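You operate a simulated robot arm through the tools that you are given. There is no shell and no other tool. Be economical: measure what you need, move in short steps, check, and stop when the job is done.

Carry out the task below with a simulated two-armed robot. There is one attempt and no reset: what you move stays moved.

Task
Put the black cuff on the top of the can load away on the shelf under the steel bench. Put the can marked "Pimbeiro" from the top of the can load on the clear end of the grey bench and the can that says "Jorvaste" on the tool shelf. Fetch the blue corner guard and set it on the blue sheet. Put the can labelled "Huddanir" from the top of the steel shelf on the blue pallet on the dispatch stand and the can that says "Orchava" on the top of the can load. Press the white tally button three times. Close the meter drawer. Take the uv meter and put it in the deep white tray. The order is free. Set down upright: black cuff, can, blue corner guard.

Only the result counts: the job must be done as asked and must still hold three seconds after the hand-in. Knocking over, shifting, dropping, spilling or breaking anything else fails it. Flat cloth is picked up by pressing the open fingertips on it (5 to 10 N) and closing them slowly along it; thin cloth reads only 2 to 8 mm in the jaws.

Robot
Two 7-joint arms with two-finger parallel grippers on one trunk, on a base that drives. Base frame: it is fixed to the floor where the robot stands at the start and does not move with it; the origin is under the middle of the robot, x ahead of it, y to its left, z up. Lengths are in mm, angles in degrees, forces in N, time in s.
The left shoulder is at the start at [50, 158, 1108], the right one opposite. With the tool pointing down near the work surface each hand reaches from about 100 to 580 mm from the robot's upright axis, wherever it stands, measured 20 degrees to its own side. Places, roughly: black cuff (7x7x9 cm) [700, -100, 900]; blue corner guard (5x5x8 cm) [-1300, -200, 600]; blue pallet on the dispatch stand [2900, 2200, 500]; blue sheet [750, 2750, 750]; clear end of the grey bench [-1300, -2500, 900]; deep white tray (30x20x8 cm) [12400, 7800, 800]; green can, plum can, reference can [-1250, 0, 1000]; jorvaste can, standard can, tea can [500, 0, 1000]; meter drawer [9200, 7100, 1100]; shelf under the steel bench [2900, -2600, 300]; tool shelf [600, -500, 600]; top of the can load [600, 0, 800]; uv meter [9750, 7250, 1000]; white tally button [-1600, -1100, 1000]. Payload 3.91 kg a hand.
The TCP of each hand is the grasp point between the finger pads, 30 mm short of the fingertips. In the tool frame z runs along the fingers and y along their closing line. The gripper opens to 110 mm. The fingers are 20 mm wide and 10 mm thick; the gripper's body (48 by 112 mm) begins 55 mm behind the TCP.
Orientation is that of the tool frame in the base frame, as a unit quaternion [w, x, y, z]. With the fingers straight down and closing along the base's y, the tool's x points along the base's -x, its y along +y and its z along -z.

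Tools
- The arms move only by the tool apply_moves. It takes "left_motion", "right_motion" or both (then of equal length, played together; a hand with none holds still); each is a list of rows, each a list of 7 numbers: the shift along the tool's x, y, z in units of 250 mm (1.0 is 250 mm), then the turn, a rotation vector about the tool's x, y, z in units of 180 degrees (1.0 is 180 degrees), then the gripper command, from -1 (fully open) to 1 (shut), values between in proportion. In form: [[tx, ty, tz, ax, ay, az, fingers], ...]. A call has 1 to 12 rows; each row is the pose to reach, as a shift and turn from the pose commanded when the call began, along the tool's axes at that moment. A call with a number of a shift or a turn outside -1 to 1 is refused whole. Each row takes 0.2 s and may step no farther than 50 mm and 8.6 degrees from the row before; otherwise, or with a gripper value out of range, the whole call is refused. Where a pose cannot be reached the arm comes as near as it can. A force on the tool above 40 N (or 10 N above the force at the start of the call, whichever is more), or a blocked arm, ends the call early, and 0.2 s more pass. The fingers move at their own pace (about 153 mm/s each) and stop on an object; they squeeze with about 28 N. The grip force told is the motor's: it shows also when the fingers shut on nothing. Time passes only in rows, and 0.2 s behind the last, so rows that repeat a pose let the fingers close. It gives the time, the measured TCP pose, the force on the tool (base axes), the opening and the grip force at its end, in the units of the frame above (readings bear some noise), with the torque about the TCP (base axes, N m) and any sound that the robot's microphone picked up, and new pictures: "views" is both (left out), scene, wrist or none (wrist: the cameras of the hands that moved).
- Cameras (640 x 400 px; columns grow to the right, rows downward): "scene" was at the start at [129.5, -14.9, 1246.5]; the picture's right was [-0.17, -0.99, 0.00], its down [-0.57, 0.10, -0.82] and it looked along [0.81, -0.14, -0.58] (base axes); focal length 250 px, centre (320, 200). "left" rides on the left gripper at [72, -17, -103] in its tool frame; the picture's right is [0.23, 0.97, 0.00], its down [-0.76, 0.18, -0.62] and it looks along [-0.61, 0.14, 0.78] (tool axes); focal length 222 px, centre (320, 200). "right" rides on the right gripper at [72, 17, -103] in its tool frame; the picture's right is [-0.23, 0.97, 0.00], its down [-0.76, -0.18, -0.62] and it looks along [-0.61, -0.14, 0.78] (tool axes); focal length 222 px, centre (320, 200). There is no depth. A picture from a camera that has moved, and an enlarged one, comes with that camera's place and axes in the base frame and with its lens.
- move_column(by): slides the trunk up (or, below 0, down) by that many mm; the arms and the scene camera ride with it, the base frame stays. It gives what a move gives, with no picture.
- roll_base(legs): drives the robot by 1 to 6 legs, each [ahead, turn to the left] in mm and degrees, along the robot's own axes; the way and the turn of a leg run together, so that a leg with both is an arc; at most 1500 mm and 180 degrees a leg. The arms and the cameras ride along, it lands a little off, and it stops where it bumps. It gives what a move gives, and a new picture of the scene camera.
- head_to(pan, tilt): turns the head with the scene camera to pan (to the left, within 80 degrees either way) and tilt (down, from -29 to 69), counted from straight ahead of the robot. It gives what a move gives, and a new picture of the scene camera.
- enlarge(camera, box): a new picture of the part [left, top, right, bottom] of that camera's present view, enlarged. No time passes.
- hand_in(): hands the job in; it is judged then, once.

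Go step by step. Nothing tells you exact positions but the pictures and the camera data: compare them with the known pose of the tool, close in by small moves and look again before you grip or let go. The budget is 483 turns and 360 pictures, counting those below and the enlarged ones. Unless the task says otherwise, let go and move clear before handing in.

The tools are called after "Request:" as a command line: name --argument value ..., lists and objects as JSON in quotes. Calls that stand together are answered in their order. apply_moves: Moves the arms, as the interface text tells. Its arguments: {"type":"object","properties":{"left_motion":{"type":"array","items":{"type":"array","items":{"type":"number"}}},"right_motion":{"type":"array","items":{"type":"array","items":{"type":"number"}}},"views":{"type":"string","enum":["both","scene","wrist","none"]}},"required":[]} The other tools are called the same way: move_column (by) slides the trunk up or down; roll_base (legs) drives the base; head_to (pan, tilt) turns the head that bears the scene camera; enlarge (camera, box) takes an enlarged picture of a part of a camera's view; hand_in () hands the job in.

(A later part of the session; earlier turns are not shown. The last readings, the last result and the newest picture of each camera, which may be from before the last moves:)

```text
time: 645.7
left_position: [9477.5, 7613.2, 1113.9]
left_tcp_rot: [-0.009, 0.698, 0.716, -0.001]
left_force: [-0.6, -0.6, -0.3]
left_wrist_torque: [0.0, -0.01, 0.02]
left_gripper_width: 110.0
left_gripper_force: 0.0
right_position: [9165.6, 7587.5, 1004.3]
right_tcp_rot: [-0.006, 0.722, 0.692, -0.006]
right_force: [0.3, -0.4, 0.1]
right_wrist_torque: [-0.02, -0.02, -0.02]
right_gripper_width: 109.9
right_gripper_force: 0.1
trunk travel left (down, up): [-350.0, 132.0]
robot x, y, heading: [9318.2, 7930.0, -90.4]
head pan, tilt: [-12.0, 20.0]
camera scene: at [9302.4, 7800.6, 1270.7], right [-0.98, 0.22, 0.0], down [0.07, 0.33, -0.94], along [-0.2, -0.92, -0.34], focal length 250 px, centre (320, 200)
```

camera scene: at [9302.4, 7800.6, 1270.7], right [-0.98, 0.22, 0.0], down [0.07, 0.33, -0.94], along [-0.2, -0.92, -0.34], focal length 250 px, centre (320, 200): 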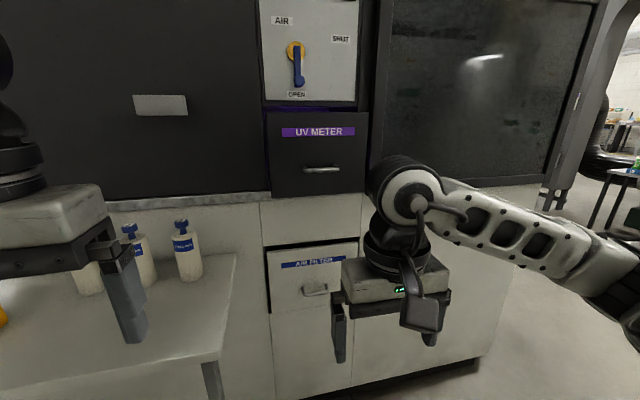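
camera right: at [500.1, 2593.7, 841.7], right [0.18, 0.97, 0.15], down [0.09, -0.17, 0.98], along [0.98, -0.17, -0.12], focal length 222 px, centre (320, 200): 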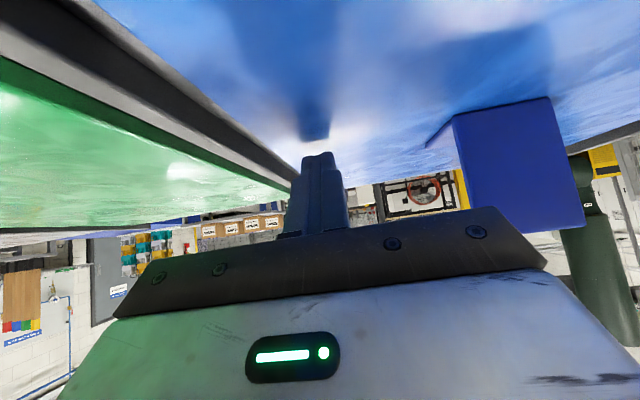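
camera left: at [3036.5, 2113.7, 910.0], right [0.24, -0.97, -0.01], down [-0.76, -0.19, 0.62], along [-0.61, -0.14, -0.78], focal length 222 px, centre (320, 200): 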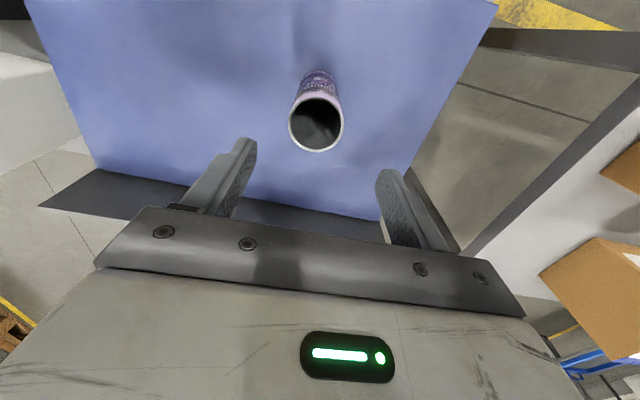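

Raise the trunk and move 150 mm closer, then tilt and close the right hand for pushing.

Request:
move_column --by 130

Request:
roll_base --legs '[[140, 0]]'

Request:
apply_moves --right_motion '[[0, 0, -0.1, 0, -0.04, 0, 1], [0, 0, -0.2, 0, -0.08, 0, 1], [0, 0, -0.3, 0, -0.12, 0, 1], [0, 0, -0.36, 0, -0.16, 0, 1], [0, 0, -0.36, 0, -0.2, 0, 1], [0, 0, -0.36, 0, -0.25, 0, 1]]' --views "both"

```text
time: 647.2
left_position: [9476.7, 7612.7, 1244.0]
left_tcp_rot: [-0.009, 0.698, 0.716, 0.0]
left_force: [-0.8, 0.8, 0.1]
left_wrist_torque: [-0.02, 0.03, 0.01]
left_gripper_width: 109.8
left_gripper_force: 0.1
right_position: [9165.1, 7586.1, 1133.0]
right_tcp_rot: [-0.006, 0.722, 0.692, -0.006]
right_force: [-0.2, 0.4, -0.2]
right_wrist_torque: [0.01, -0.02, 0.0]
right_gripper_width: 110.2
right_gripper_force: 0.1
trunk travel left (down, up): [-480.0, 2.0]
robot x, y, heading: [9314.7, 7932.3, -90.6]
head pan, tilt: [-12.0, 20.0]
```

```text
time: 648.6
left_position: [9474.8, 7472.7, 1244.5]
left_tcp_rot: [-0.01, 0.699, 0.715, -0.001]
left_force: [0.2, -0.4, 0.2]
left_wrist_torque: [0.03, 0.03, 0.01]
left_gripper_width: 109.9
left_gripper_force: 0.2
right_position: [9164.6, 7446.9, 1133.6]
right_tcp_rot: [-0.006, 0.722, 0.692, -0.005]
right_force: [-0.6, -0.5, -0.6]
right_wrist_torque: [-0.01, 0.02, 0.01]
right_gripper_width: 110.1
right_gripper_force: 0.1
trunk travel left (down, up): [-480.0, 2.0]
robot x, y, heading: [9317.3, 7793.7, -90.3]
head pan, tilt: [-12.0, 20.0]
camera scene: at [9301.1, 7660.8, 1400.6], right [-0.98, 0.22, 0.0], down [0.07, 0.33, -0.94], along [-0.2, -0.92, -0.34], focal length 250 px, centre (320, 200)
```

scene: 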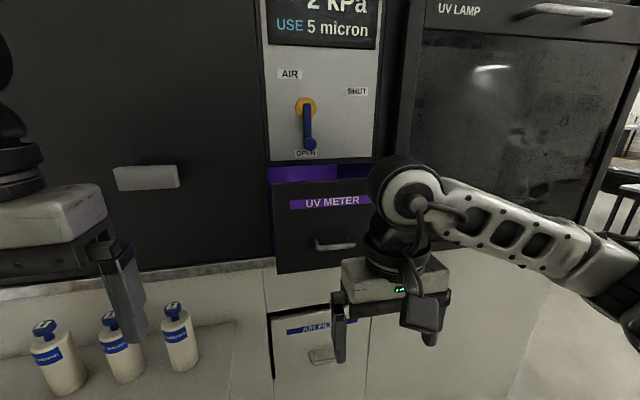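

```text
refused: row 6 steps farther than a row can; nothing moved
```

Request:
apply_moves --right_motion '[[0, 0, -0.1, 0, -0.04, 0, 1], [0, 0, -0.2, 0, -0.08, 0, 1], [0, 0, -0.3, 0, -0.12, 0, 1], [0, 0, -0.36, 0, -0.16, 0, 1], [0, 0, -0.36, 0, -0.2, 0, 1], [0, 0, -0.36, 0, -0.24, 0, 1]]' --views "both"

```text
time: 650.0
left_position: [9475.8, 7474.5, 1244.3]
left_tcp_rot: [-0.009, 0.699, 0.715, -0.001]
left_force: [-0.2, 0.1, 0.3]
left_wrist_torque: [0.05, 0.01, 0.01]
left_gripper_width: 110.3
left_gripper_force: 0.1
right_position: [9165.8, 7446.2, 1223.2]
right_tcp_rot: [0.251, 0.668, 0.646, -0.272]
right_force: [0.5, 1.0, -0.2]
right_wrist_torque: [0.0, 0.02, -0.01]
right_gripper_width: 0.3
right_gripper_force: 28.0
trunk travel left (down, up): [-480.0, 2.0]
robot x, y, heading: [9321.4, 7792.4, -90.3]
head pan, tilt: [-12.0, 20.0]
camera scene: at [9301.1, 7661.9, 1400.7], right [-0.98, 0.22, 0.0], down [0.07, 0.33, -0.94], along [-0.2, -0.92, -0.34], focal length 250 px, centre (320, 200)
camera right: at [9187.5, 7569.7, 1249.6], right [0.97, -0.21, 0.14], down [-0.17, -0.12, 0.98], along [-0.18, -0.97, -0.15], focal length 222 px, centre (320, 200)
```

scene: 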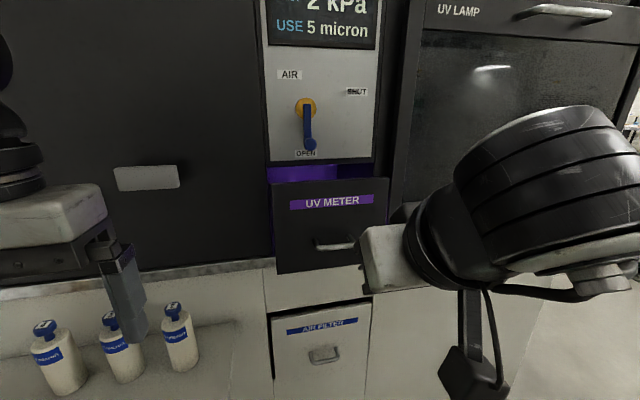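
right: 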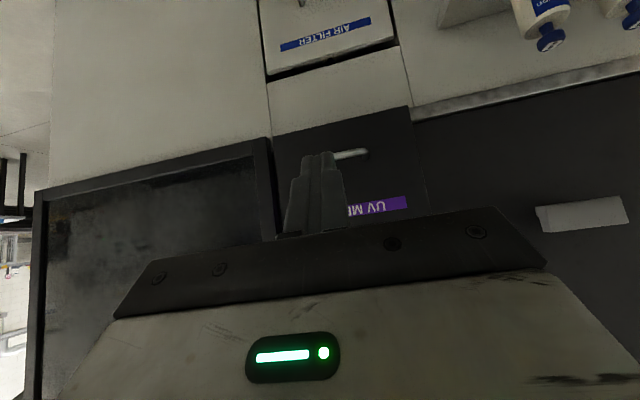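

Fingers are aligned with the drawer centre. Approach to ~30 mm in front of the panel, above the handle.

Request:
apply_moves --right_motion '[[-0.11, 0.008, 0.13, 0, 0, 0, 1], [-0.22, 0.016, 0.26, 0, 0, 0, 1], [-0.32, 0.024, 0.39, 0, 0, 0, 1], [-0.42, 0.032, 0.5, 0, 0, 0, 1]]' --views "both"

```text
time: 651.0
left_position: [9476.0, 7472.7, 1243.2]
left_tcp_rot: [-0.01, 0.698, 0.716, 0.0]
left_force: [0.2, -0.3, -0.2]
left_wrist_torque: [0.01, 0.05, -0.01]
left_gripper_width: 110.0
left_gripper_force: 0.0
right_position: [9165.8, 7283.6, 1204.0]
right_tcp_rot: [0.249, 0.669, 0.646, -0.27]
right_force: [0.1, 0.2, -0.5]
right_wrist_torque: [-0.02, -0.02, 0.01]
right_gripper_width: 0.0
right_gripper_force: 28.4
trunk travel left (down, up): [-480.0, 2.0]
robot x, y, heading: [9317.8, 7790.7, -90.5]
head pan, tilt: [-12.0, 20.0]
camera scene: at [9301.3, 7661.3, 1400.6], right [-0.98, 0.22, 0.0], down [0.07, 0.33, -0.94], along [-0.2, -0.92, -0.34], focal length 250 px, centre (320, 200)
camera right: at [9187.7, 7406.4, 1229.5], right [0.97, -0.21, 0.14], down [-0.17, -0.12, 0.98], along [-0.18, -0.97, -0.15], focal length 222 px, centre (320, 200)
```

scene: 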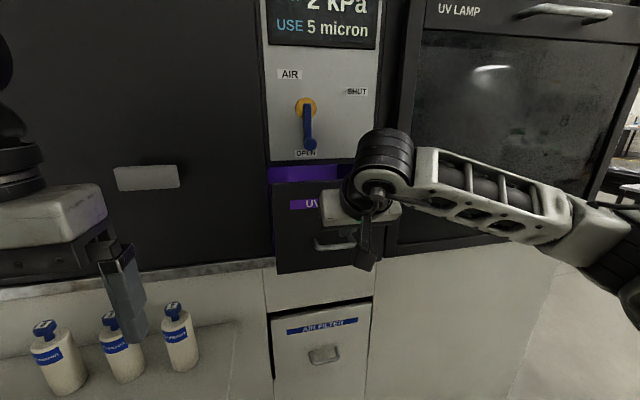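
right: 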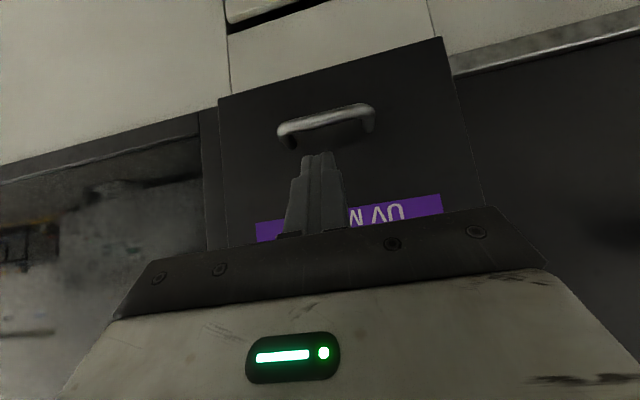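

Push the drawer inward in −y with small steps.

Request:
apply_moves --right_motion '[[-0.04, 0.01, 0.04, 0, 0, 0, 1], [-0.08, 0.02, 0.08, 0, 0, 0, 1], [-0.12, 0.02, 0.12, 0, 0, 0, 1], [-0.16, 0.02, 0.16, 0, 0, 0, 1], [-0.2, 0.02, 0.2, 0, 0, 0, 1]]' --views "both"

```text
time: 652.2
left_position: [9475.3, 7473.5, 1243.6]
left_tcp_rot: [-0.009, 0.699, 0.715, 0.0]
left_force: [-0.9, -0.7, 0.1]
left_wrist_torque: [0.02, 0.02, 0.03]
left_gripper_width: 110.1
left_gripper_force: 0.1
right_position: [9168.9, 7214.5, 1201.4]
right_tcp_rot: [0.251, 0.668, 0.646, -0.271]
right_force: [0.3, -0.2, 0.0]
right_wrist_torque: [0.03, 0.03, 0.02]
right_gripper_width: 0.0
right_gripper_force: 28.3
trunk travel left (down, up): [-480.0, 2.0]
robot x, y, heading: [9315.2, 7793.4, -90.7]
head pan, tilt: [-12.0, 20.0]
camera scene: at [9301.3, 7661.8, 1400.7], right [-0.98, 0.22, 0.0], down [0.07, 0.33, -0.94], along [-0.2, -0.92, -0.34], focal length 250 px, centre (320, 200)
camera right: at [9190.7, 7336.9, 1228.1], right [0.97, -0.21, 0.14], down [-0.17, -0.12, 0.98], along [-0.18, -0.97, -0.15], focal length 222 px, centre (320, 200)
```

scene: 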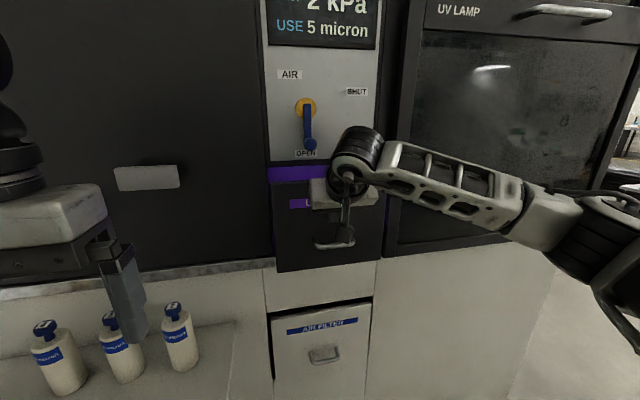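
right: 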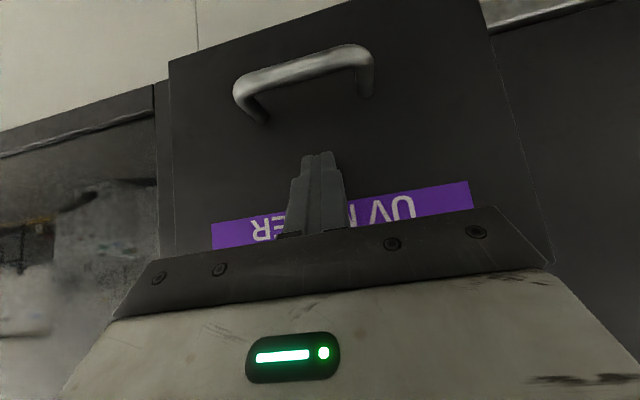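

No contact yet; continue.

Request:
apply_moves --right_motion '[[-0.03, 0.005, 0.03, 0, 0, 0, 1], [-0.06, 0.01, 0.06, 0, 0, 0, 1], [-0.09, 0.01, 0.09, 0, 0, 0, 1], [-0.12, 0.01, 0.12, 0, 0, 0, 1], [-0.15, 0.01, 0.15, 0, 0, 0, 1]]' --views "both"

```text
time: 653.4
left_position: [9475.9, 7472.4, 1243.9]
left_tcp_rot: [-0.009, 0.698, 0.716, -0.001]
left_force: [0.0, -0.2, -0.2]
left_wrist_torque: [-0.04, -0.03, -0.01]
left_gripper_width: 109.9
left_gripper_force: 0.0
right_position: [9169.7, 7161.0, 1199.7]
right_tcp_rot: [0.25, 0.668, 0.646, -0.271]
right_force: [-0.8, -0.3, -0.8]
right_wrist_torque: [-0.01, 0.03, -0.01]
right_gripper_width: 0.0
right_gripper_force: 28.3
trunk travel left (down, up): [-480.0, 2.0]
robot x, y, heading: [9319.5, 7789.4, -90.4]
head pan, tilt: [-12.0, 20.0]
camera scene: at [9301.2, 7661.7, 1400.7], right [-0.98, 0.22, 0.0], down [0.07, 0.33, -0.94], along [-0.2, -0.92, -0.34], focal length 250 px, centre (320, 200)
camera right: at [9190.9, 7283.4, 1226.1], right [0.97, -0.21, 0.14], down [-0.17, -0.12, 0.98], along [-0.18, -0.97, -0.15], focal length 222 px, centre (320, 200)
```

scene: 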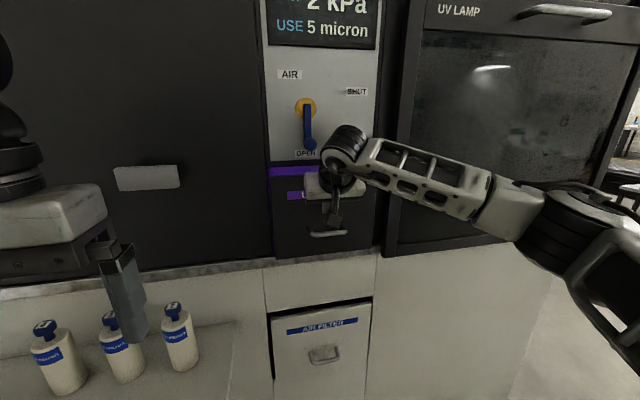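
right: 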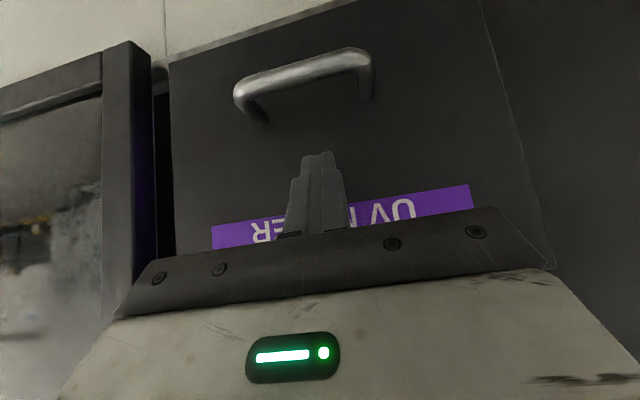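

The drawer is sliding in with the hand. Keep pushing.

Request:
apply_moves --right_motion '[[-0.03, 0, 0.03, 0, 0, 0, 1], [-0.06, 0, 0.06, 0, 0, 0, 1], [-0.09, 0, 0.09, 0, 0, 0, 1], [-0.12, 0, 0.12, 0, 0, 0, 1], [-0.15, 0, 0.15, 0, 0, 0, 1]]' --views "both"

```text
time: 654.2
left_position: [9473.7, 7478.2, 1247.3]
left_tcp_rot: [-0.007, 0.699, 0.715, -0.003]
left_force: [-0.1, 0.2, 1.2]
left_wrist_torque: [-0.01, 0.02, -0.04]
left_gripper_width: 110.0
left_gripper_force: 0.0
right_position: [9168.8, 7140.3, 1199.8]
right_tcp_rot: [0.245, 0.671, 0.648, -0.266]
right_force: [-2.4, 27.0, 7.5]
right_wrist_torque: [0.22, 0.22, -0.06]
right_gripper_width: 0.2
right_gripper_force: 28.1
trunk travel left (down, up): [-480.0, 2.0]
robot x, y, heading: [9317.2, 7793.4, -90.7]
head pan, tilt: [-12.0, 20.0]
stopped in row 4 (right hand): the force on the tool passed its limit at 52 N (the readings are from after the stop); the commanded pose is now the measured one
camera scene: at [9300.2, 7668.6, 1401.6], right [-0.98, 0.22, 0.0], down [0.08, 0.33, -0.94], along [-0.21, -0.92, -0.34], focal length 250 px, centre (320, 200)
camera right: at [9189.6, 7261.8, 1227.6], right [0.97, -0.21, 0.14], down [-0.17, -0.14, 0.98], along [-0.18, -0.97, -0.17], focal length 222 px, centre (320, 200)
```

scene: 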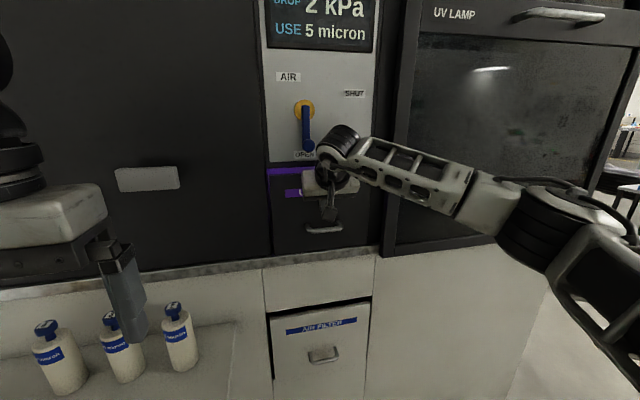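
right: 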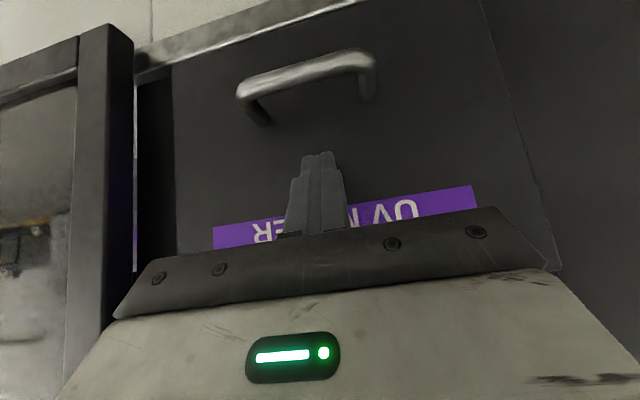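

End stop felt (52 N). Withdraw and inspect whether it is flush.

Request:
apply_moves --right_motion '[[0.1, 0, -0.1, 0, 0, 0, 1], [0.24, 0, -0.24, 0, 0, 0, 1], [0.38, 0, -0.38, 0, 0, 0, 1], [0.52, 0, -0.52, 0, 0, 0, 1], [0.66, 0, -0.66, 0, 0, 0, 1]]' --views "wrist"

Request:
enlarge --camera "scene" --box '[220, 90, 420, 300]'

```text
time: 655.4
left_position: [9475.5, 7474.9, 1244.3]
left_tcp_rot: [-0.009, 0.699, 0.715, -0.001]
left_force: [0.2, -0.2, -0.1]
left_wrist_torque: [-0.01, -0.02, -0.01]
left_gripper_width: 110.3
left_gripper_force: 0.1
right_position: [9177.7, 7366.7, 1206.7]
right_tcp_rot: [0.245, 0.67, 0.648, -0.266]
right_force: [-0.4, 0.1, 0.7]
right_wrist_torque: [0.01, -0.01, 0.0]
right_gripper_width: 0.0
right_gripper_force: 28.0
trunk travel left (down, up): [-480.0, 2.0]
robot x, y, heading: [9318.3, 7790.7, -90.8]
head pan, tilt: [-12.0, 20.0]
camera right: at [9199.8, 7489.5, 1234.8], right [0.97, -0.21, 0.14], down [-0.17, -0.14, 0.98], along [-0.19, -0.97, -0.17], focal length 222 px, centre (320, 200)
```

right: 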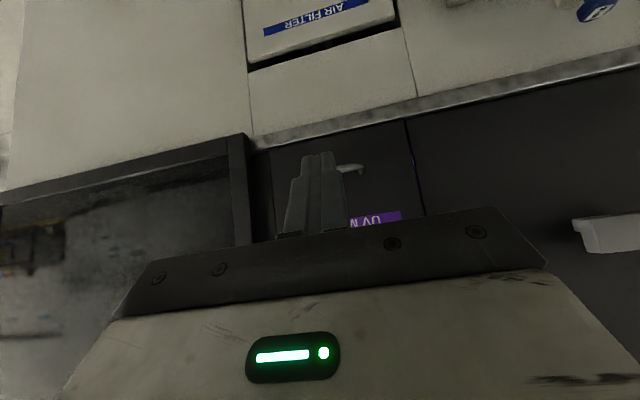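

```text
1.90 times, centred on (320, 195) of scene
camera zoom: at [9301.0, 7663.1, 1400.8], right [-0.98, 0.22, 0.0], down [0.07, 0.33, -0.94], along [-0.2, -0.92, -0.34], focal length 475 px, centre (320, 210)
```

zoom: 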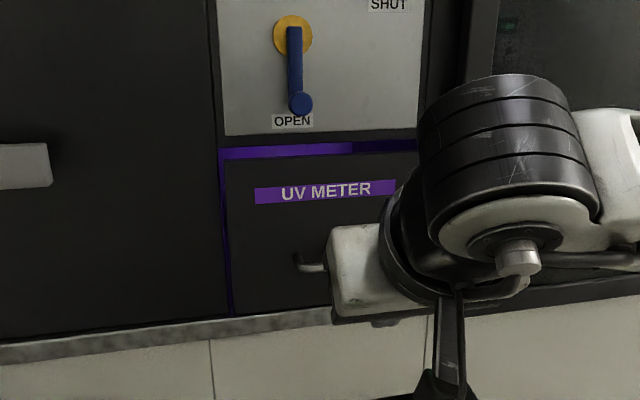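

It looks flush. Retract and level the hand, then check closely.

Request:
apply_moves --right_motion '[[0.1, -0.1, -0.14, 0, 0.04, 0, 1], [0.14, -0.25, -0.24, 0, 0.085, 0, 1], [0.14, -0.4, -0.28, 0, 0.13, 0, 0], [0.14, -0.5, -0.28, 0, 0.17, 0, -1], [0.14, -0.5, -0.28, 0, 0.21, 0, -1], [0.14, -0.5, -0.28, 0, 0.245, 0, -1]]' --views "none"

Request:
enlarge --camera "scene" --box '[240, 120, 420, 280]'

```text
time: 656.8
left_position: [9474.9, 7473.4, 1244.1]
left_tcp_rot: [-0.01, 0.699, 0.715, -0.001]
left_force: [0.7, 0.3, 0.1]
left_wrist_torque: [-0.04, 0.03, 0.0]
left_gripper_width: 109.8
left_gripper_force: 0.1
right_position: [9056.8, 7446.1, 1236.8]
right_tcp_rot: [-0.019, 0.721, 0.693, 0.006]
right_force: [-0.5, -0.1, 0.4]
right_wrist_torque: [0.0, -0.03, -0.01]
right_gripper_width: 110.2
right_gripper_force: 0.1
trunk travel left (down, up): [-480.0, 2.0]
robot x, y, heading: [9319.1, 7794.8, -90.5]
head pan, tilt: [-12.0, 20.0]
```

```text
2.50 times, centred on (330, 200) of scene
camera zoom: at [9300.8, 7662.4, 1400.7], right [-0.98, 0.22, 0.0], down [0.07, 0.33, -0.94], along [-0.2, -0.92, -0.34], focal length 624 px, centre (295, 200)
```

zoom: 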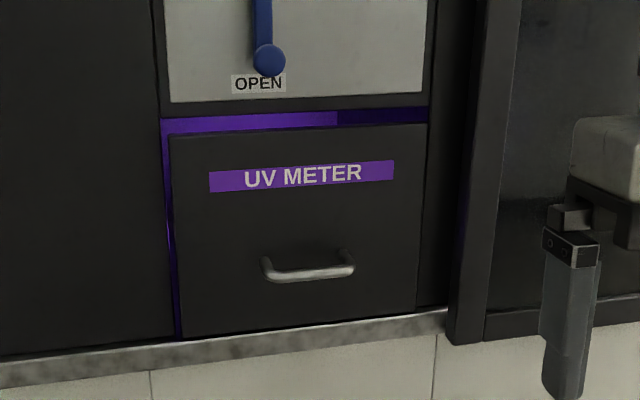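

The drawer face is flush with the machine. Now reposition for the UV meter and lower the trunk.

Request:
roll_base --legs '[[-350, 0], [0, 90], [660, 0], [0, -90], [270, 0]]'

Request:
move_column --by -130

Request:
head_to --pan -10 --tilt 35

```text
time: 671.6
left_position: [10136.7, 7556.0, 1245.2]
left_tcp_rot: [-0.01, 0.695, 0.719, -0.002]
left_force: [-0.8, -0.2, -0.2]
left_wrist_torque: [0.02, -0.01, 0.01]
left_gripper_width: 110.0
left_gripper_force: 0.2
right_position: [9719.3, 7522.0, 1236.5]
right_tcp_rot: [-0.017, 0.718, 0.696, 0.006]
right_force: [1.5, 0.0, -0.1]
right_wrist_torque: [0.01, 0.0, 0.03]
right_gripper_width: 110.2
right_gripper_force: 0.1
trunk travel left (down, up): [-480.0, 2.0]
robot x, y, heading: [9977.1, 7876.0, -89.9]
head pan, tilt: [-12.0, 20.0]
camera scene: at [9960.9, 7743.1, 1400.6], right [-0.98, 0.21, 0.0], down [0.07, 0.34, -0.94], along [-0.2, -0.92, -0.34], focal length 250 px, centre (320, 200)
```

scene: 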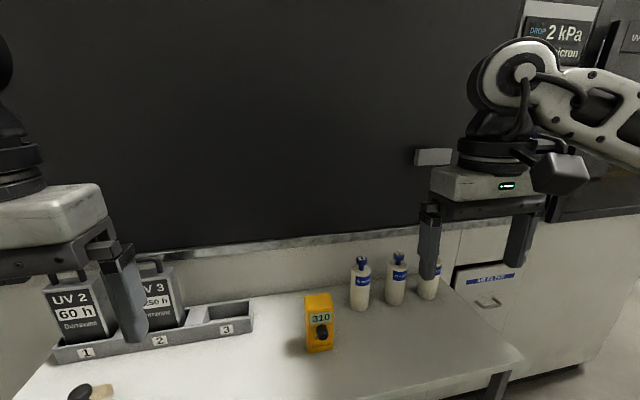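

```text
time: 673.1
left_position: [10136.6, 7556.6, 1114.4]
left_tcp_rot: [-0.009, 0.696, 0.718, 0.0]
left_force: [0.2, 0.7, 0.7]
left_wrist_torque: [-0.02, -0.01, 0.02]
left_gripper_width: 109.9
left_gripper_force: 0.0
right_position: [9719.1, 7524.6, 1108.1]
right_tcp_rot: [-0.018, 0.718, 0.696, 0.006]
right_force: [0.1, 0.2, 0.0]
right_wrist_torque: [0.01, 0.01, 0.02]
right_gripper_width: 110.0
right_gripper_force: 0.1
trunk travel left (down, up): [-350.0, 132.0]
robot x, y, heading: [9979.0, 7875.6, -90.0]
head pan, tilt: [-12.0, 20.0]
```

```text
time: 673.9
left_position: [10136.6, 7556.7, 1114.9]
left_tcp_rot: [-0.01, 0.695, 0.719, -0.001]
left_force: [-1.2, 0.0, 0.1]
left_wrist_torque: [0.0, -0.01, -0.04]
left_gripper_width: 110.0
left_gripper_force: 0.0
right_position: [9719.1, 7524.7, 1107.0]
right_tcp_rot: [-0.018, 0.719, 0.695, 0.006]
right_force: [0.3, -0.5, 0.6]
right_wrist_torque: [0.01, -0.02, 0.01]
right_gripper_width: 110.1
right_gripper_force: 0.0
trunk travel left (down, up): [-350.0, 132.0]
robot x, y, heading: [9979.9, 7876.0, -90.0]
head pan, tilt: [-10.0, 35.0]
camera scene: at [9964.9, 7748.1, 1246.9], right [-0.98, 0.17, 0.0], down [0.1, 0.56, -0.82], along [-0.14, -0.81, -0.57], focal length 250 px, centre (320, 200)
```

scene: 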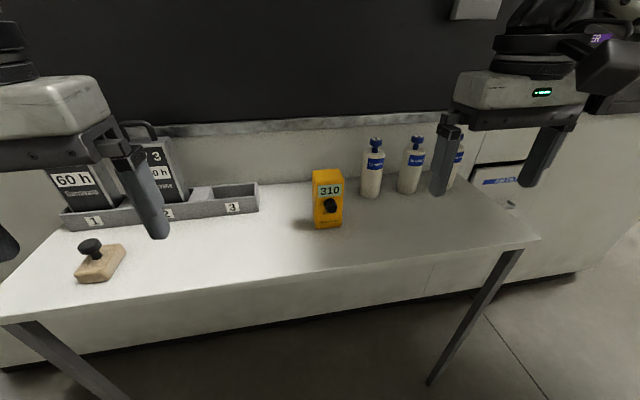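

Meter base front is at about (9877,7348,893), top ≈1025. Bring the right hand over it from above, clear of the bottles.

Request:
apply_moves --right_motion '[[0, 0.1, -0.16, 0, 0, 0, -1], [0, 0.26, -0.2, 0, 0, 0, -1], [0, 0.44, -0.2, 0, 0, 0, -1], [0, 0.6, -0.2, 0, 0, 0, -1], [-0.12, 0.632, -0.2, 0, 0, 0, -1], [-0.28, 0.632, -0.2, 0, 0, 0, -1], [-0.45, 0.632, -0.2, 0, 0, 0, -1], [-0.6, 0.632, -0.2, 0, 0, 0, -1]]' --views "both"

```text
time: 675.7
left_position: [10136.9, 7557.9, 1114.7]
left_tcp_rot: [-0.009, 0.695, 0.719, -0.001]
left_force: [0.5, 0.7, -0.9]
left_wrist_torque: [0.0, 0.0, -0.02]
left_gripper_width: 110.0
left_gripper_force: 0.1
right_position: [9874.9, 7366.2, 1148.2]
right_tcp_rot: [-0.019, 0.718, 0.696, 0.006]
right_force: [-0.4, -0.3, -1.2]
right_wrist_torque: [0.03, 0.02, 0.0]
right_gripper_width: 110.1
right_gripper_force: 0.0
trunk travel left (down, up): [-350.0, 132.0]
robot x, y, heading: [9974.1, 7875.9, -90.0]
head pan, tilt: [-10.0, 35.0]
camera scene: at [9965.3, 7747.8, 1246.8], right [-0.98, 0.17, 0.0], down [0.1, 0.57, -0.82], along [-0.14, -0.81, -0.57], focal length 250 px, centre (320, 200)
camera right: at [9893.9, 7434.8, 1254.0], right [0.97, -0.26, -0.03], down [-0.19, -0.78, 0.6], along [-0.17, -0.58, -0.8], focal length 222 px, centre (320, 200)
```

scene: 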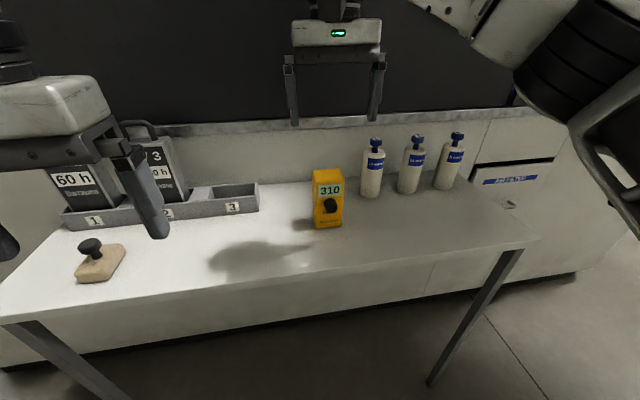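
right: 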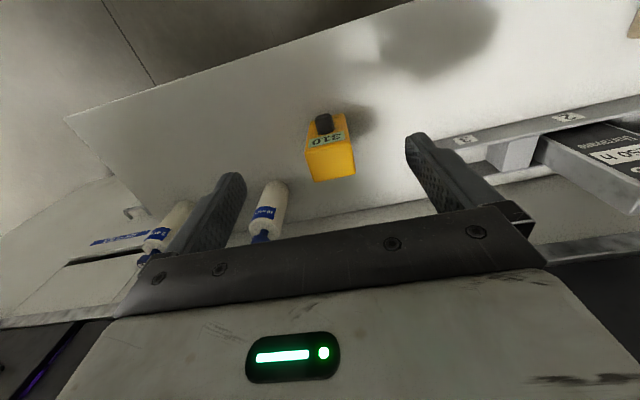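

Meter top centre ≈(9871,7318). Move over it and descend halfway.

Request:
apply_moves --right_motion '[[-0.1, -0.005, 0.05, 0, 0, 0, -0.5], [-0.192, -0.01, 0.15, 0, 0, 0, -0.5], [-0.192, -0.01, 0.3, 0, 0, 0, -0.5], [-0.192, -0.01, 0.4, 0, 0, 0, -0.5]]' --views "wrist"

```text
time: 676.7
left_position: [10137.3, 7556.6, 1113.9]
left_tcp_rot: [-0.009, 0.695, 0.719, -0.001]
left_force: [0.4, 0.3, 0.6]
left_wrist_torque: [0.0, 0.01, -0.04]
left_gripper_width: 110.0
left_gripper_force: 0.1
right_position: [9867.4, 7322.6, 1046.2]
right_tcp_rot: [-0.017, 0.718, 0.696, 0.006]
right_force: [0.4, 0.4, -0.5]
right_wrist_torque: [-0.01, 0.0, -0.01]
right_gripper_width: 82.5
right_gripper_force: 0.1
trunk travel left (down, up): [-350.0, 132.0]
robot x, y, heading: [9977.9, 7874.8, -90.2]
head pan, tilt: [-10.0, 35.0]
camera right: at [9887.5, 7390.7, 1152.4], right [0.97, -0.26, -0.02], down [-0.19, -0.78, 0.6], along [-0.17, -0.58, -0.8], focal length 222 px, centre (320, 200)
```

right: 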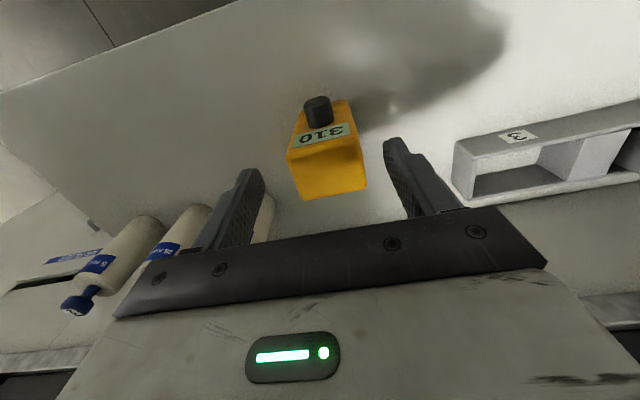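

Aligned. Descend to grip height and close.

Request:
apply_moves --right_motion '[[-0.02, 0.014, 0.12, 0, 0, 0, -0.5], [-0.025, 0.014, 0.22, 0, 0, 0, -0.5], [-0.025, 0.014, 0.265, 0, 0, 0, -0.5], [-0.025, 0.014, 0.265, 0, 0, 0, 0.2], [-0.025, 0.014, 0.265, 0, 0, 0, 1], [-0.025, 0.014, 0.265, 0, 0, 0, 1]]' --views "both"

```text
time: 678.1
left_position: [10136.3, 7555.6, 1113.6]
left_tcp_rot: [-0.009, 0.696, 0.718, -0.001]
left_force: [0.0, -0.3, 0.2]
left_wrist_torque: [-0.02, 0.02, 0.02]
left_gripper_width: 110.0
left_gripper_force: 0.2
right_position: [9869.2, 7318.9, 979.5]
right_tcp_rot: [-0.018, 0.718, 0.696, 0.005]
right_force: [-0.7, -0.1, 1.0]
right_wrist_torque: [0.04, 0.02, 0.0]
right_gripper_width: 61.9
right_gripper_force: 28.0
trunk travel left (down, up): [-350.0, 132.0]
robot x, y, heading: [9975.6, 7871.6, -90.0]
head pan, tilt: [-10.0, 35.0]
camera scene: at [9964.8, 7748.2, 1246.9], right [-0.98, 0.17, 0.0], down [0.1, 0.56, -0.82], along [-0.14, -0.81, -0.57], focal length 250 px, centre (320, 200)
camera right: at [9889.9, 7386.8, 1086.5], right [0.97, -0.26, -0.02], down [-0.19, -0.78, 0.6], along [-0.17, -0.58, -0.8], focal length 222 px, centre (320, 200)
```

scene: 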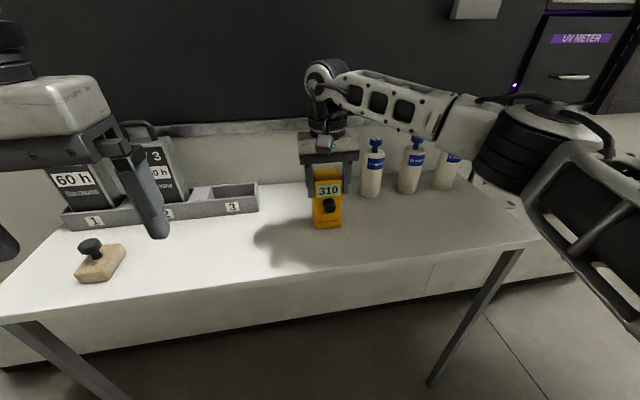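
right: 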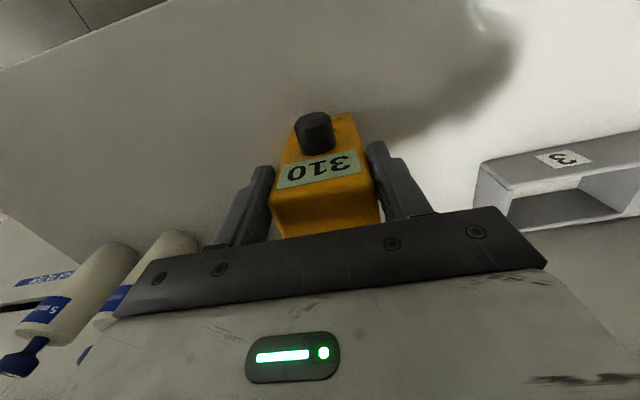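

Gripped (62 mm). Lift straight up, then retract.

Request:
apply_moves --right_motion '[[0, 0, -0.06, 0, 0, 0, 1], [0, 0, -0.2, 0, 0, 0, 1], [0, 0, -0.36, 0, 0, 0, 1], [0, 0, -0.54, 0, 0, 0, 1], [0, 0, -0.68, 0, 0, 0, 1], [0.16, 0, -0.72, 0, 0, 0, 1], [0.34, 0, -0.72, 0, 0, 0, 1], [0.52, 0, -0.72, 0, 0, 0, 1], [0.7, 0, -0.72, 0, 0, 0, 1], [0.85, 0, -0.72, 0, 0, 0, 1]]' --views "scene"

```text
time: 680.3
left_position: [10137.5, 7556.3, 1114.7]
left_tcp_rot: [-0.011, 0.696, 0.718, -0.001]
left_force: [0.4, 0.2, -0.2]
left_wrist_torque: [0.0, 0.04, 0.04]
left_gripper_width: 109.7
left_gripper_force: 0.0
right_position: [9880.1, 7525.8, 1166.7]
right_tcp_rot: [-0.018, 0.719, 0.695, 0.006]
right_force: [-0.7, 0.0, -2.4]
right_wrist_torque: [0.03, -0.02, 0.0]
right_gripper_width: 61.9
right_gripper_force: 28.1
trunk travel left (down, up): [-350.0, 132.0]
robot x, y, heading: [9980.7, 7875.8, -90.0]
head pan, tilt: [-10.0, 35.0]
camera scene: at [9964.9, 7748.3, 1246.9], right [-0.98, 0.17, 0.0], down [0.1, 0.56, -0.82], along [-0.14, -0.81, -0.57], focal length 250 px, centre (320, 200)
```

scene: 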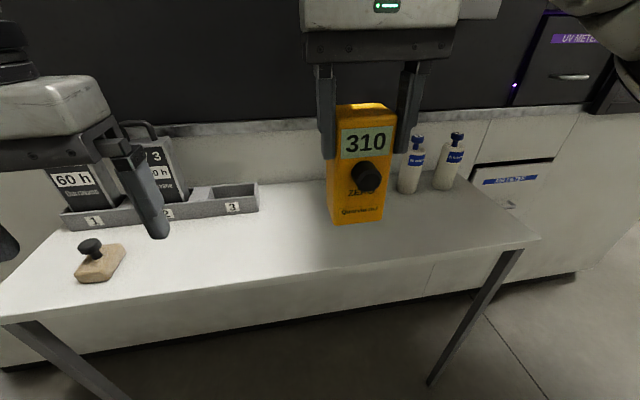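

UV meter in hand. Drive back around to the south side of the white table.

Request:
roll_base --legs '[[-1000, 0], [0, 90], [1500, 0], [1500, 0], [330, 0], [0, -90]]'

Request:
roll_base --legs '[[1500, 0], [300, 0], [0, -90]]'

```text
time: 709.0
left_position: [13474.9, 8509.1, 1115.2]
left_tcp_rot: [-0.01, 0.701, 0.713, -0.001]
left_force: [0.5, 0.4, 0.2]
left_wrist_torque: [0.0, 0.03, -0.02]
left_gripper_width: 110.2
left_gripper_force: 0.0
right_position: [13214.8, 8479.2, 1165.8]
right_tcp_rot: [-0.018, 0.723, 0.691, 0.006]
right_force: [-0.3, 0.3, -1.9]
right_wrist_torque: [0.04, -0.03, -0.01]
right_gripper_width: 61.5
right_gripper_force: 28.2
trunk travel left (down, up): [-350.0, 132.0]
robot x, y, heading: [13319.6, 8830.1, -90.7]
head pan, tilt: [-10.0, 35.0]
camera scene: at [13305.0, 8702.8, 1246.8], right [-0.98, 0.19, 0.0], down [0.11, 0.56, -0.82], along [-0.15, -0.8, -0.57], focal length 250 px, centre (320, 200)
```

scene: 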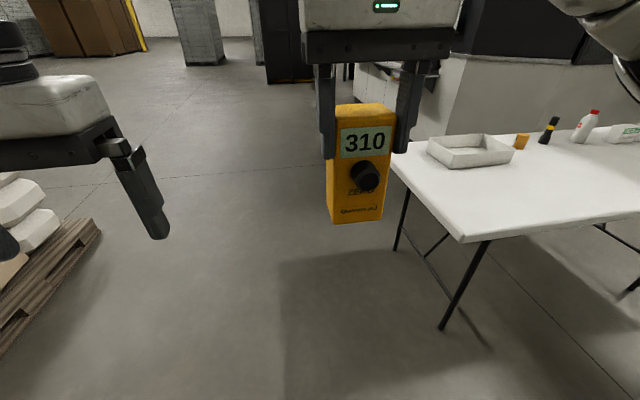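

```text
time: 721.9
left_position: [12983.4, 6880.9, 1113.6]
left_tcp_rot: [-0.006, 1.0, 0.011, 0.006]
left_force: [0.3, 0.8, -0.6]
left_wrist_torque: [0.03, -0.01, 0.03]
left_gripper_width: 109.9
left_gripper_force: 0.2
right_position: [12954.8, 7139.0, 1166.4]
right_tcp_rot: [-0.008, 1.0, -0.021, 0.017]
right_force: [0.4, 0.0, -1.4]
right_wrist_torque: [-0.03, -0.04, -0.01]
right_gripper_width: 61.8
right_gripper_force: 28.2
trunk travel left (down, up): [-350.0, 132.0]
robot x, y, heading: [13304.9, 7037.9, 179.5]
head pan, tilt: [-10.0, 35.0]
camera scene: at [13180.4, 7053.2, 1246.8], right [0.18, 0.98, 0.0], down [0.56, -0.11, -0.82], along [-0.81, 0.15, -0.57], focal length 250 px, centre (320, 200)
```

scene: 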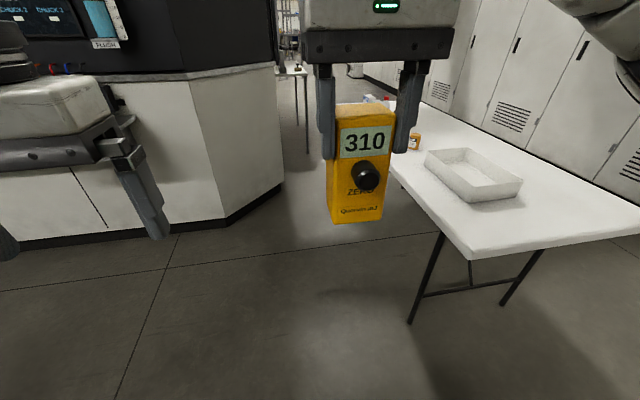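

The tray centre is at about (12430,7790). Position south of it facing north.

Request:
roll_base --legs '[[970, 0], [0, -90], [170, 0]]'

Request:
head_to --pan 0 --tilt 40

```text
time: 731.8
left_position: [12188.8, 7533.8, 1113.3]
left_tcp_rot: [-0.001, 0.713, -0.701, 0.009]
left_force: [-0.1, 0.4, -0.3]
left_wrist_torque: [0.01, 0.0, -0.01]
left_gripper_width: 110.0
left_gripper_force: 0.0
right_position: [12448.5, 7562.1, 1166.8]
right_tcp_rot: [-0.006, -0.69, 0.723, -0.018]
right_force: [0.2, -0.7, -2.4]
right_wrist_torque: [-0.08, 0.01, -0.01]
right_gripper_width: 61.9
right_gripper_force: 27.6
trunk travel left (down, up): [-350.0, 132.0]
robot x, y, heading: [12344.2, 7212.4, 89.0]
head pan, tilt: [-10.0, 35.0]
camera scene: at [12363.9, 7339.4, 1246.7], right [0.98, -0.19, 0.0], down [-0.11, -0.56, -0.82], along [0.15, 0.8, -0.57], focal length 250 px, centre (320, 200)
```

scene: 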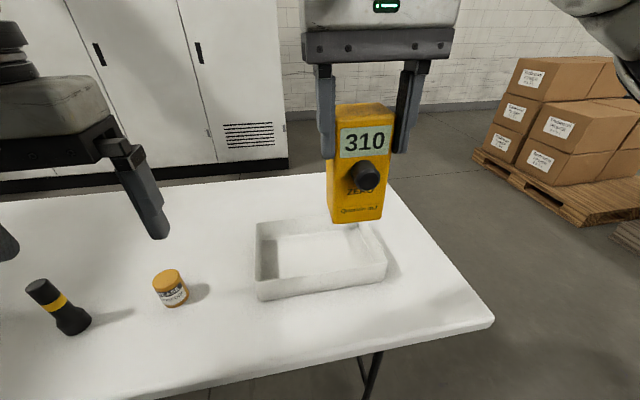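

```text
time: 732.5
left_position: [12189.0, 7533.4, 1113.9]
left_tcp_rot: [0.0, 0.713, -0.701, 0.009]
left_force: [-0.4, -0.5, 0.7]
left_wrist_torque: [0.03, 0.04, 0.0]
left_gripper_width: 110.0
left_gripper_force: 0.0
right_position: [12447.8, 7562.1, 1164.8]
right_tcp_rot: [-0.006, -0.69, 0.723, -0.018]
right_force: [-0.7, 0.6, -2.6]
right_wrist_torque: [-0.01, -0.01, 0.04]
right_gripper_width: 61.9
right_gripper_force: 27.6
trunk travel left (down, up): [-350.0, 132.0]
robot x, y, heading: [12345.2, 7213.8, 89.2]
head pan, tilt: [0.0, 40.0]
camera scene: at [12348.6, 7337.3, 1239.3], right [1.0, -0.02, 0.0], down [-0.01, -0.64, -0.77], along [0.01, 0.77, -0.64], focal length 250 px, centre (320, 200)
```

scene: 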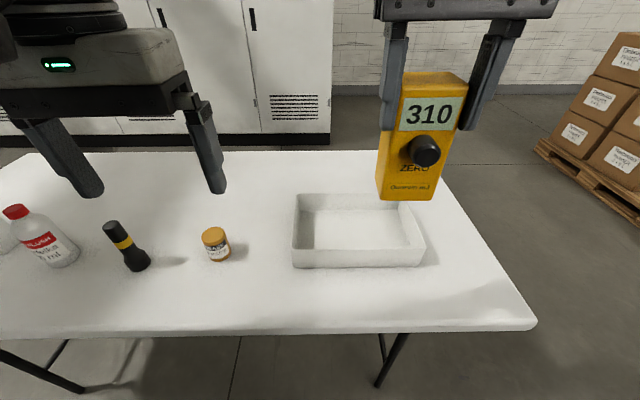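

The tray spans x 12287–12600, y 7690–7890. Drive 30 mm closer and bring the meter over its centre.

Request:
roll_base --legs '[[35, 0]]'

Request:
apply_moves --right_motion '[[-0.15, 0.01, 0.04, 0, 0, 0, 1], [-0.32, 0.02, 0.08, 0, 0, 0, 1], [-0.48, 0.034, 0.16, 0, 0, 0, 1], [-0.64, 0.045, 0.24, 0, 0, 0, 1], [-0.76, 0.056, 0.36, 0, 0, 0, 1], [-0.76, 0.056, 0.54, 0, 0, 0, 1], [-0.76, 0.056, 0.7, 0, 0, 0, 1]]' --views "both"

```text
time: 733.4
left_position: [12190.1, 7567.7, 1113.3]
left_tcp_rot: [-0.001, 0.713, -0.701, 0.009]
left_force: [-0.6, 0.4, 0.7]
left_wrist_torque: [-0.02, 0.03, 0.0]
left_gripper_width: 109.9
left_gripper_force: 0.0
right_position: [12448.4, 7597.0, 1166.5]
right_tcp_rot: [-0.005, -0.69, 0.723, -0.018]
right_force: [-0.6, 0.1, -2.5]
right_wrist_torque: [-0.06, 0.01, -0.02]
right_gripper_width: 61.9
right_gripper_force: 28.1
trunk travel left (down, up): [-350.0, 132.0]
robot x, y, heading: [12343.6, 7248.8, 89.2]
head pan, tilt: [0.0, 40.0]
camera scene: at [12349.1, 7373.0, 1239.1], right [1.0, -0.02, 0.0], down [-0.01, -0.64, -0.77], along [0.01, 0.77, -0.64], focal length 250 px, centre (320, 200)
```

scene: 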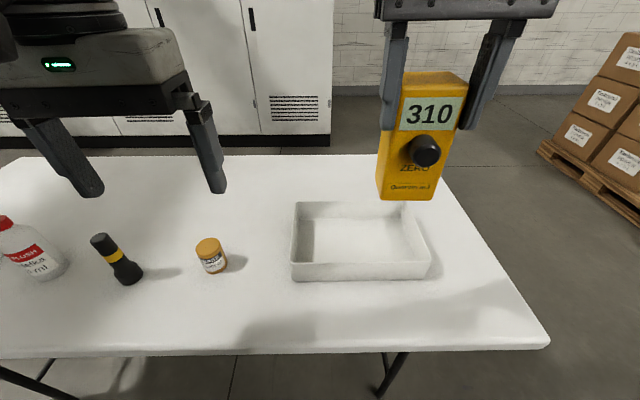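

```text
time: 735.0
left_position: [12189.1, 7568.2, 1115.4]
left_tcp_rot: [-0.001, 0.713, -0.701, 0.01]
left_force: [0.0, -0.1, -0.5]
left_wrist_torque: [0.0, 0.02, 0.01]
left_gripper_width: 110.2
left_gripper_force: 0.0
right_position: [12446.2, 7780.0, 985.2]
right_tcp_rot: [-0.006, -0.69, 0.724, -0.019]
right_force: [-0.8, -1.1, -1.8]
right_wrist_torque: [-0.07, -0.03, 0.02]
right_gripper_width: 61.8
right_gripper_force: 28.3
trunk travel left (down, up): [-350.0, 132.0]
robot x, y, heading: [12345.6, 7247.5, 89.1]
head pan, tilt: [0.0, 40.0]
camera scene: at [12349.2, 7372.5, 1239.3], right [1.0, -0.02, 0.0], down [-0.01, -0.64, -0.77], along [0.01, 0.77, -0.64], focal length 250 px, centre (320, 200)
camera right: at [12423.8, 7712.2, 1090.8], right [-0.96, 0.27, -0.03], down [0.2, 0.77, 0.6], along [0.18, 0.57, -0.8], focal length 222 px, centre (320, 200)
```

scene: 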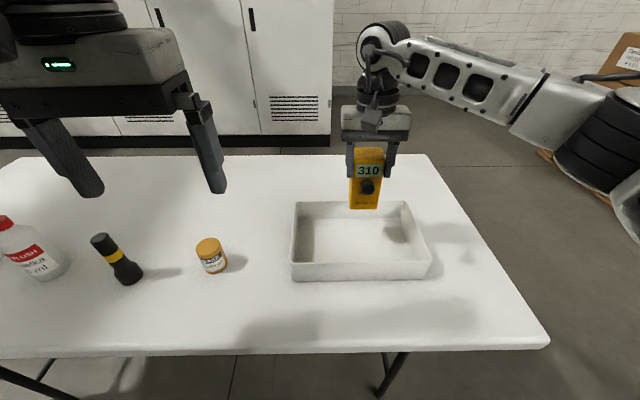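
right: 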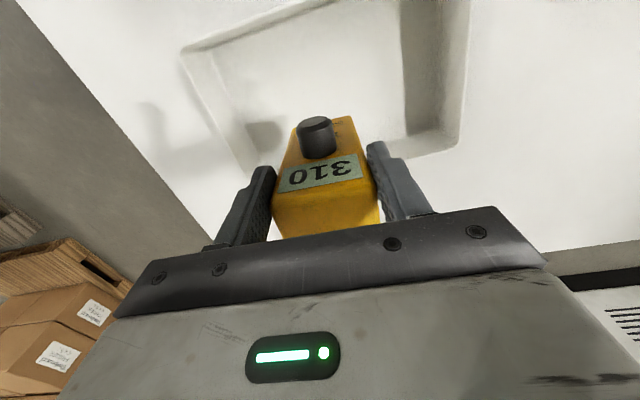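

The meter is above the tray's interior. Lower into it.

Request:
apply_moves --right_motion '[[-0.01, 0, 0.18, 0, 0, 0, 1], [-0.02, 0, 0.34, 0, 0, 0, 1], [-0.02, 0, 0.46, 0, 0, 0, 1], [-0.02, 0, 0.52, 0, 0, 0, 1]]' --views "both"

```text
time: 736.0
left_position: [12190.0, 7566.1, 1115.7]
left_tcp_rot: [-0.002, 0.713, -0.701, 0.008]
left_force: [0.5, -0.8, 0.4]
left_wrist_torque: [-0.01, -0.01, -0.02]
left_gripper_width: 109.8
left_gripper_force: 0.1
right_position: [12448.2, 7782.0, 860.9]
right_tcp_rot: [-0.003, -0.69, 0.724, -0.011]
right_force: [3.5, -1.2, 26.5]
right_wrist_torque: [0.2, 0.46, -0.03]
right_gripper_width: 61.3
right_gripper_force: 28.7
trunk travel left (down, up): [-350.0, 132.0]
robot x, y, heading: [12344.3, 7249.2, 89.1]
head pan, tilt: [0.0, 40.0]
camera scene: at [12349.2, 7369.4, 1240.4], right [1.0, -0.02, 0.0], down [-0.01, -0.64, -0.77], along [0.01, 0.77, -0.64], focal length 250 px, centre (320, 200)
camera right: at [12426.0, 7711.8, 966.7], right [-0.96, 0.27, -0.02], down [0.21, 0.77, 0.61], along [0.18, 0.58, -0.79], focal length 222 px, centre (320, 200)
```

scene: 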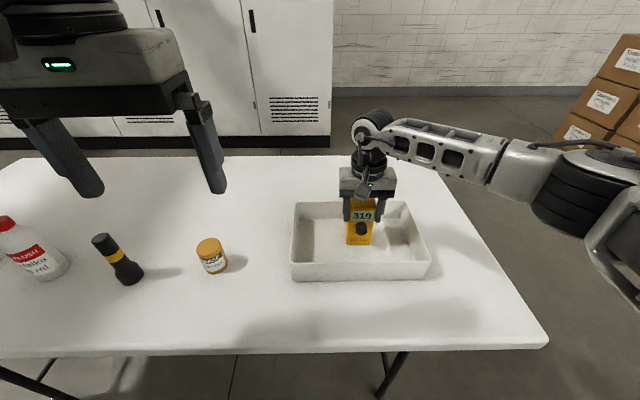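
right: 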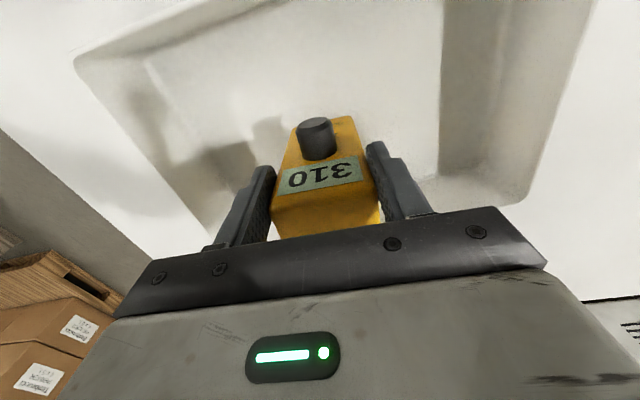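

Contact inside the tray. Relieve, open and rise.

Request:
apply_moves --right_motion '[[0, 0, -0.014, 0, 0, 0, 1], [0, 0, -0.014, 0, 0, 0, 0.1], [0, 0, -0.014, 0, 0, 0, -0.4], [0, 0, -0.014, 0, 0, 0, -0.5], [0, 0, -0.15, 0, 0, 0, -0.5], [0, 0, -0.33, 0, 0, 0, -0.5], [0, 0, -0.5, 0, 0, 0, -0.5], [0, 0, -0.68, 0, 0, 0, -0.5]]' --views "both"

```text
time: 737.8
left_position: [12189.6, 7569.0, 1114.1]
left_tcp_rot: [-0.002, 0.714, -0.7, 0.008]
left_force: [0.3, 0.7, 0.1]
left_wrist_torque: [0.01, 0.02, -0.01]
left_gripper_width: 110.1
left_gripper_force: 0.0
right_position: [12446.2, 7786.3, 1026.4]
right_tcp_rot: [-0.007, -0.69, 0.724, -0.017]
right_force: [-0.4, 0.0, -0.2]
right_wrist_torque: [-0.02, 0.01, -0.01]
right_gripper_width: 82.5
right_gripper_force: 0.0
trunk travel left (down, up): [-350.0, 132.0]
robot x, y, heading: [12344.7, 7243.4, 89.0]
head pan, tilt: [0.0, 40.0]
camera scene: at [12348.8, 7371.8, 1239.3], right [1.0, -0.02, 0.0], down [-0.01, -0.64, -0.77], along [0.01, 0.77, -0.64], focal length 250 px, centre (320, 200)
camera right: at [12423.3, 7718.0, 1131.9], right [-0.96, 0.27, -0.03], down [0.2, 0.77, 0.6], along [0.18, 0.57, -0.8], focal length 222 px, centre (320, 200)
```

scene: 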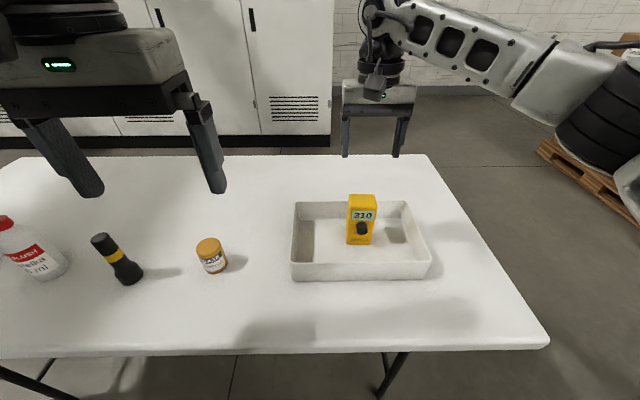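
right: 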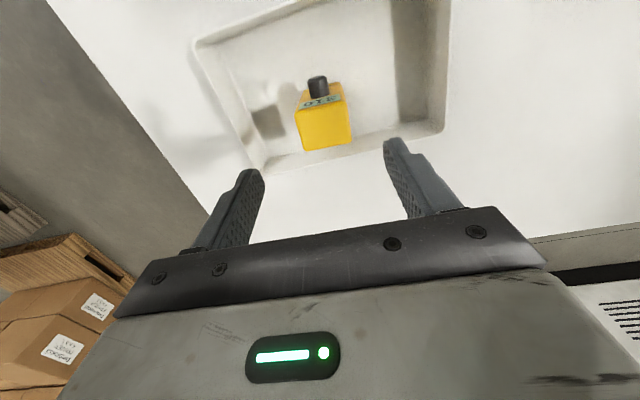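

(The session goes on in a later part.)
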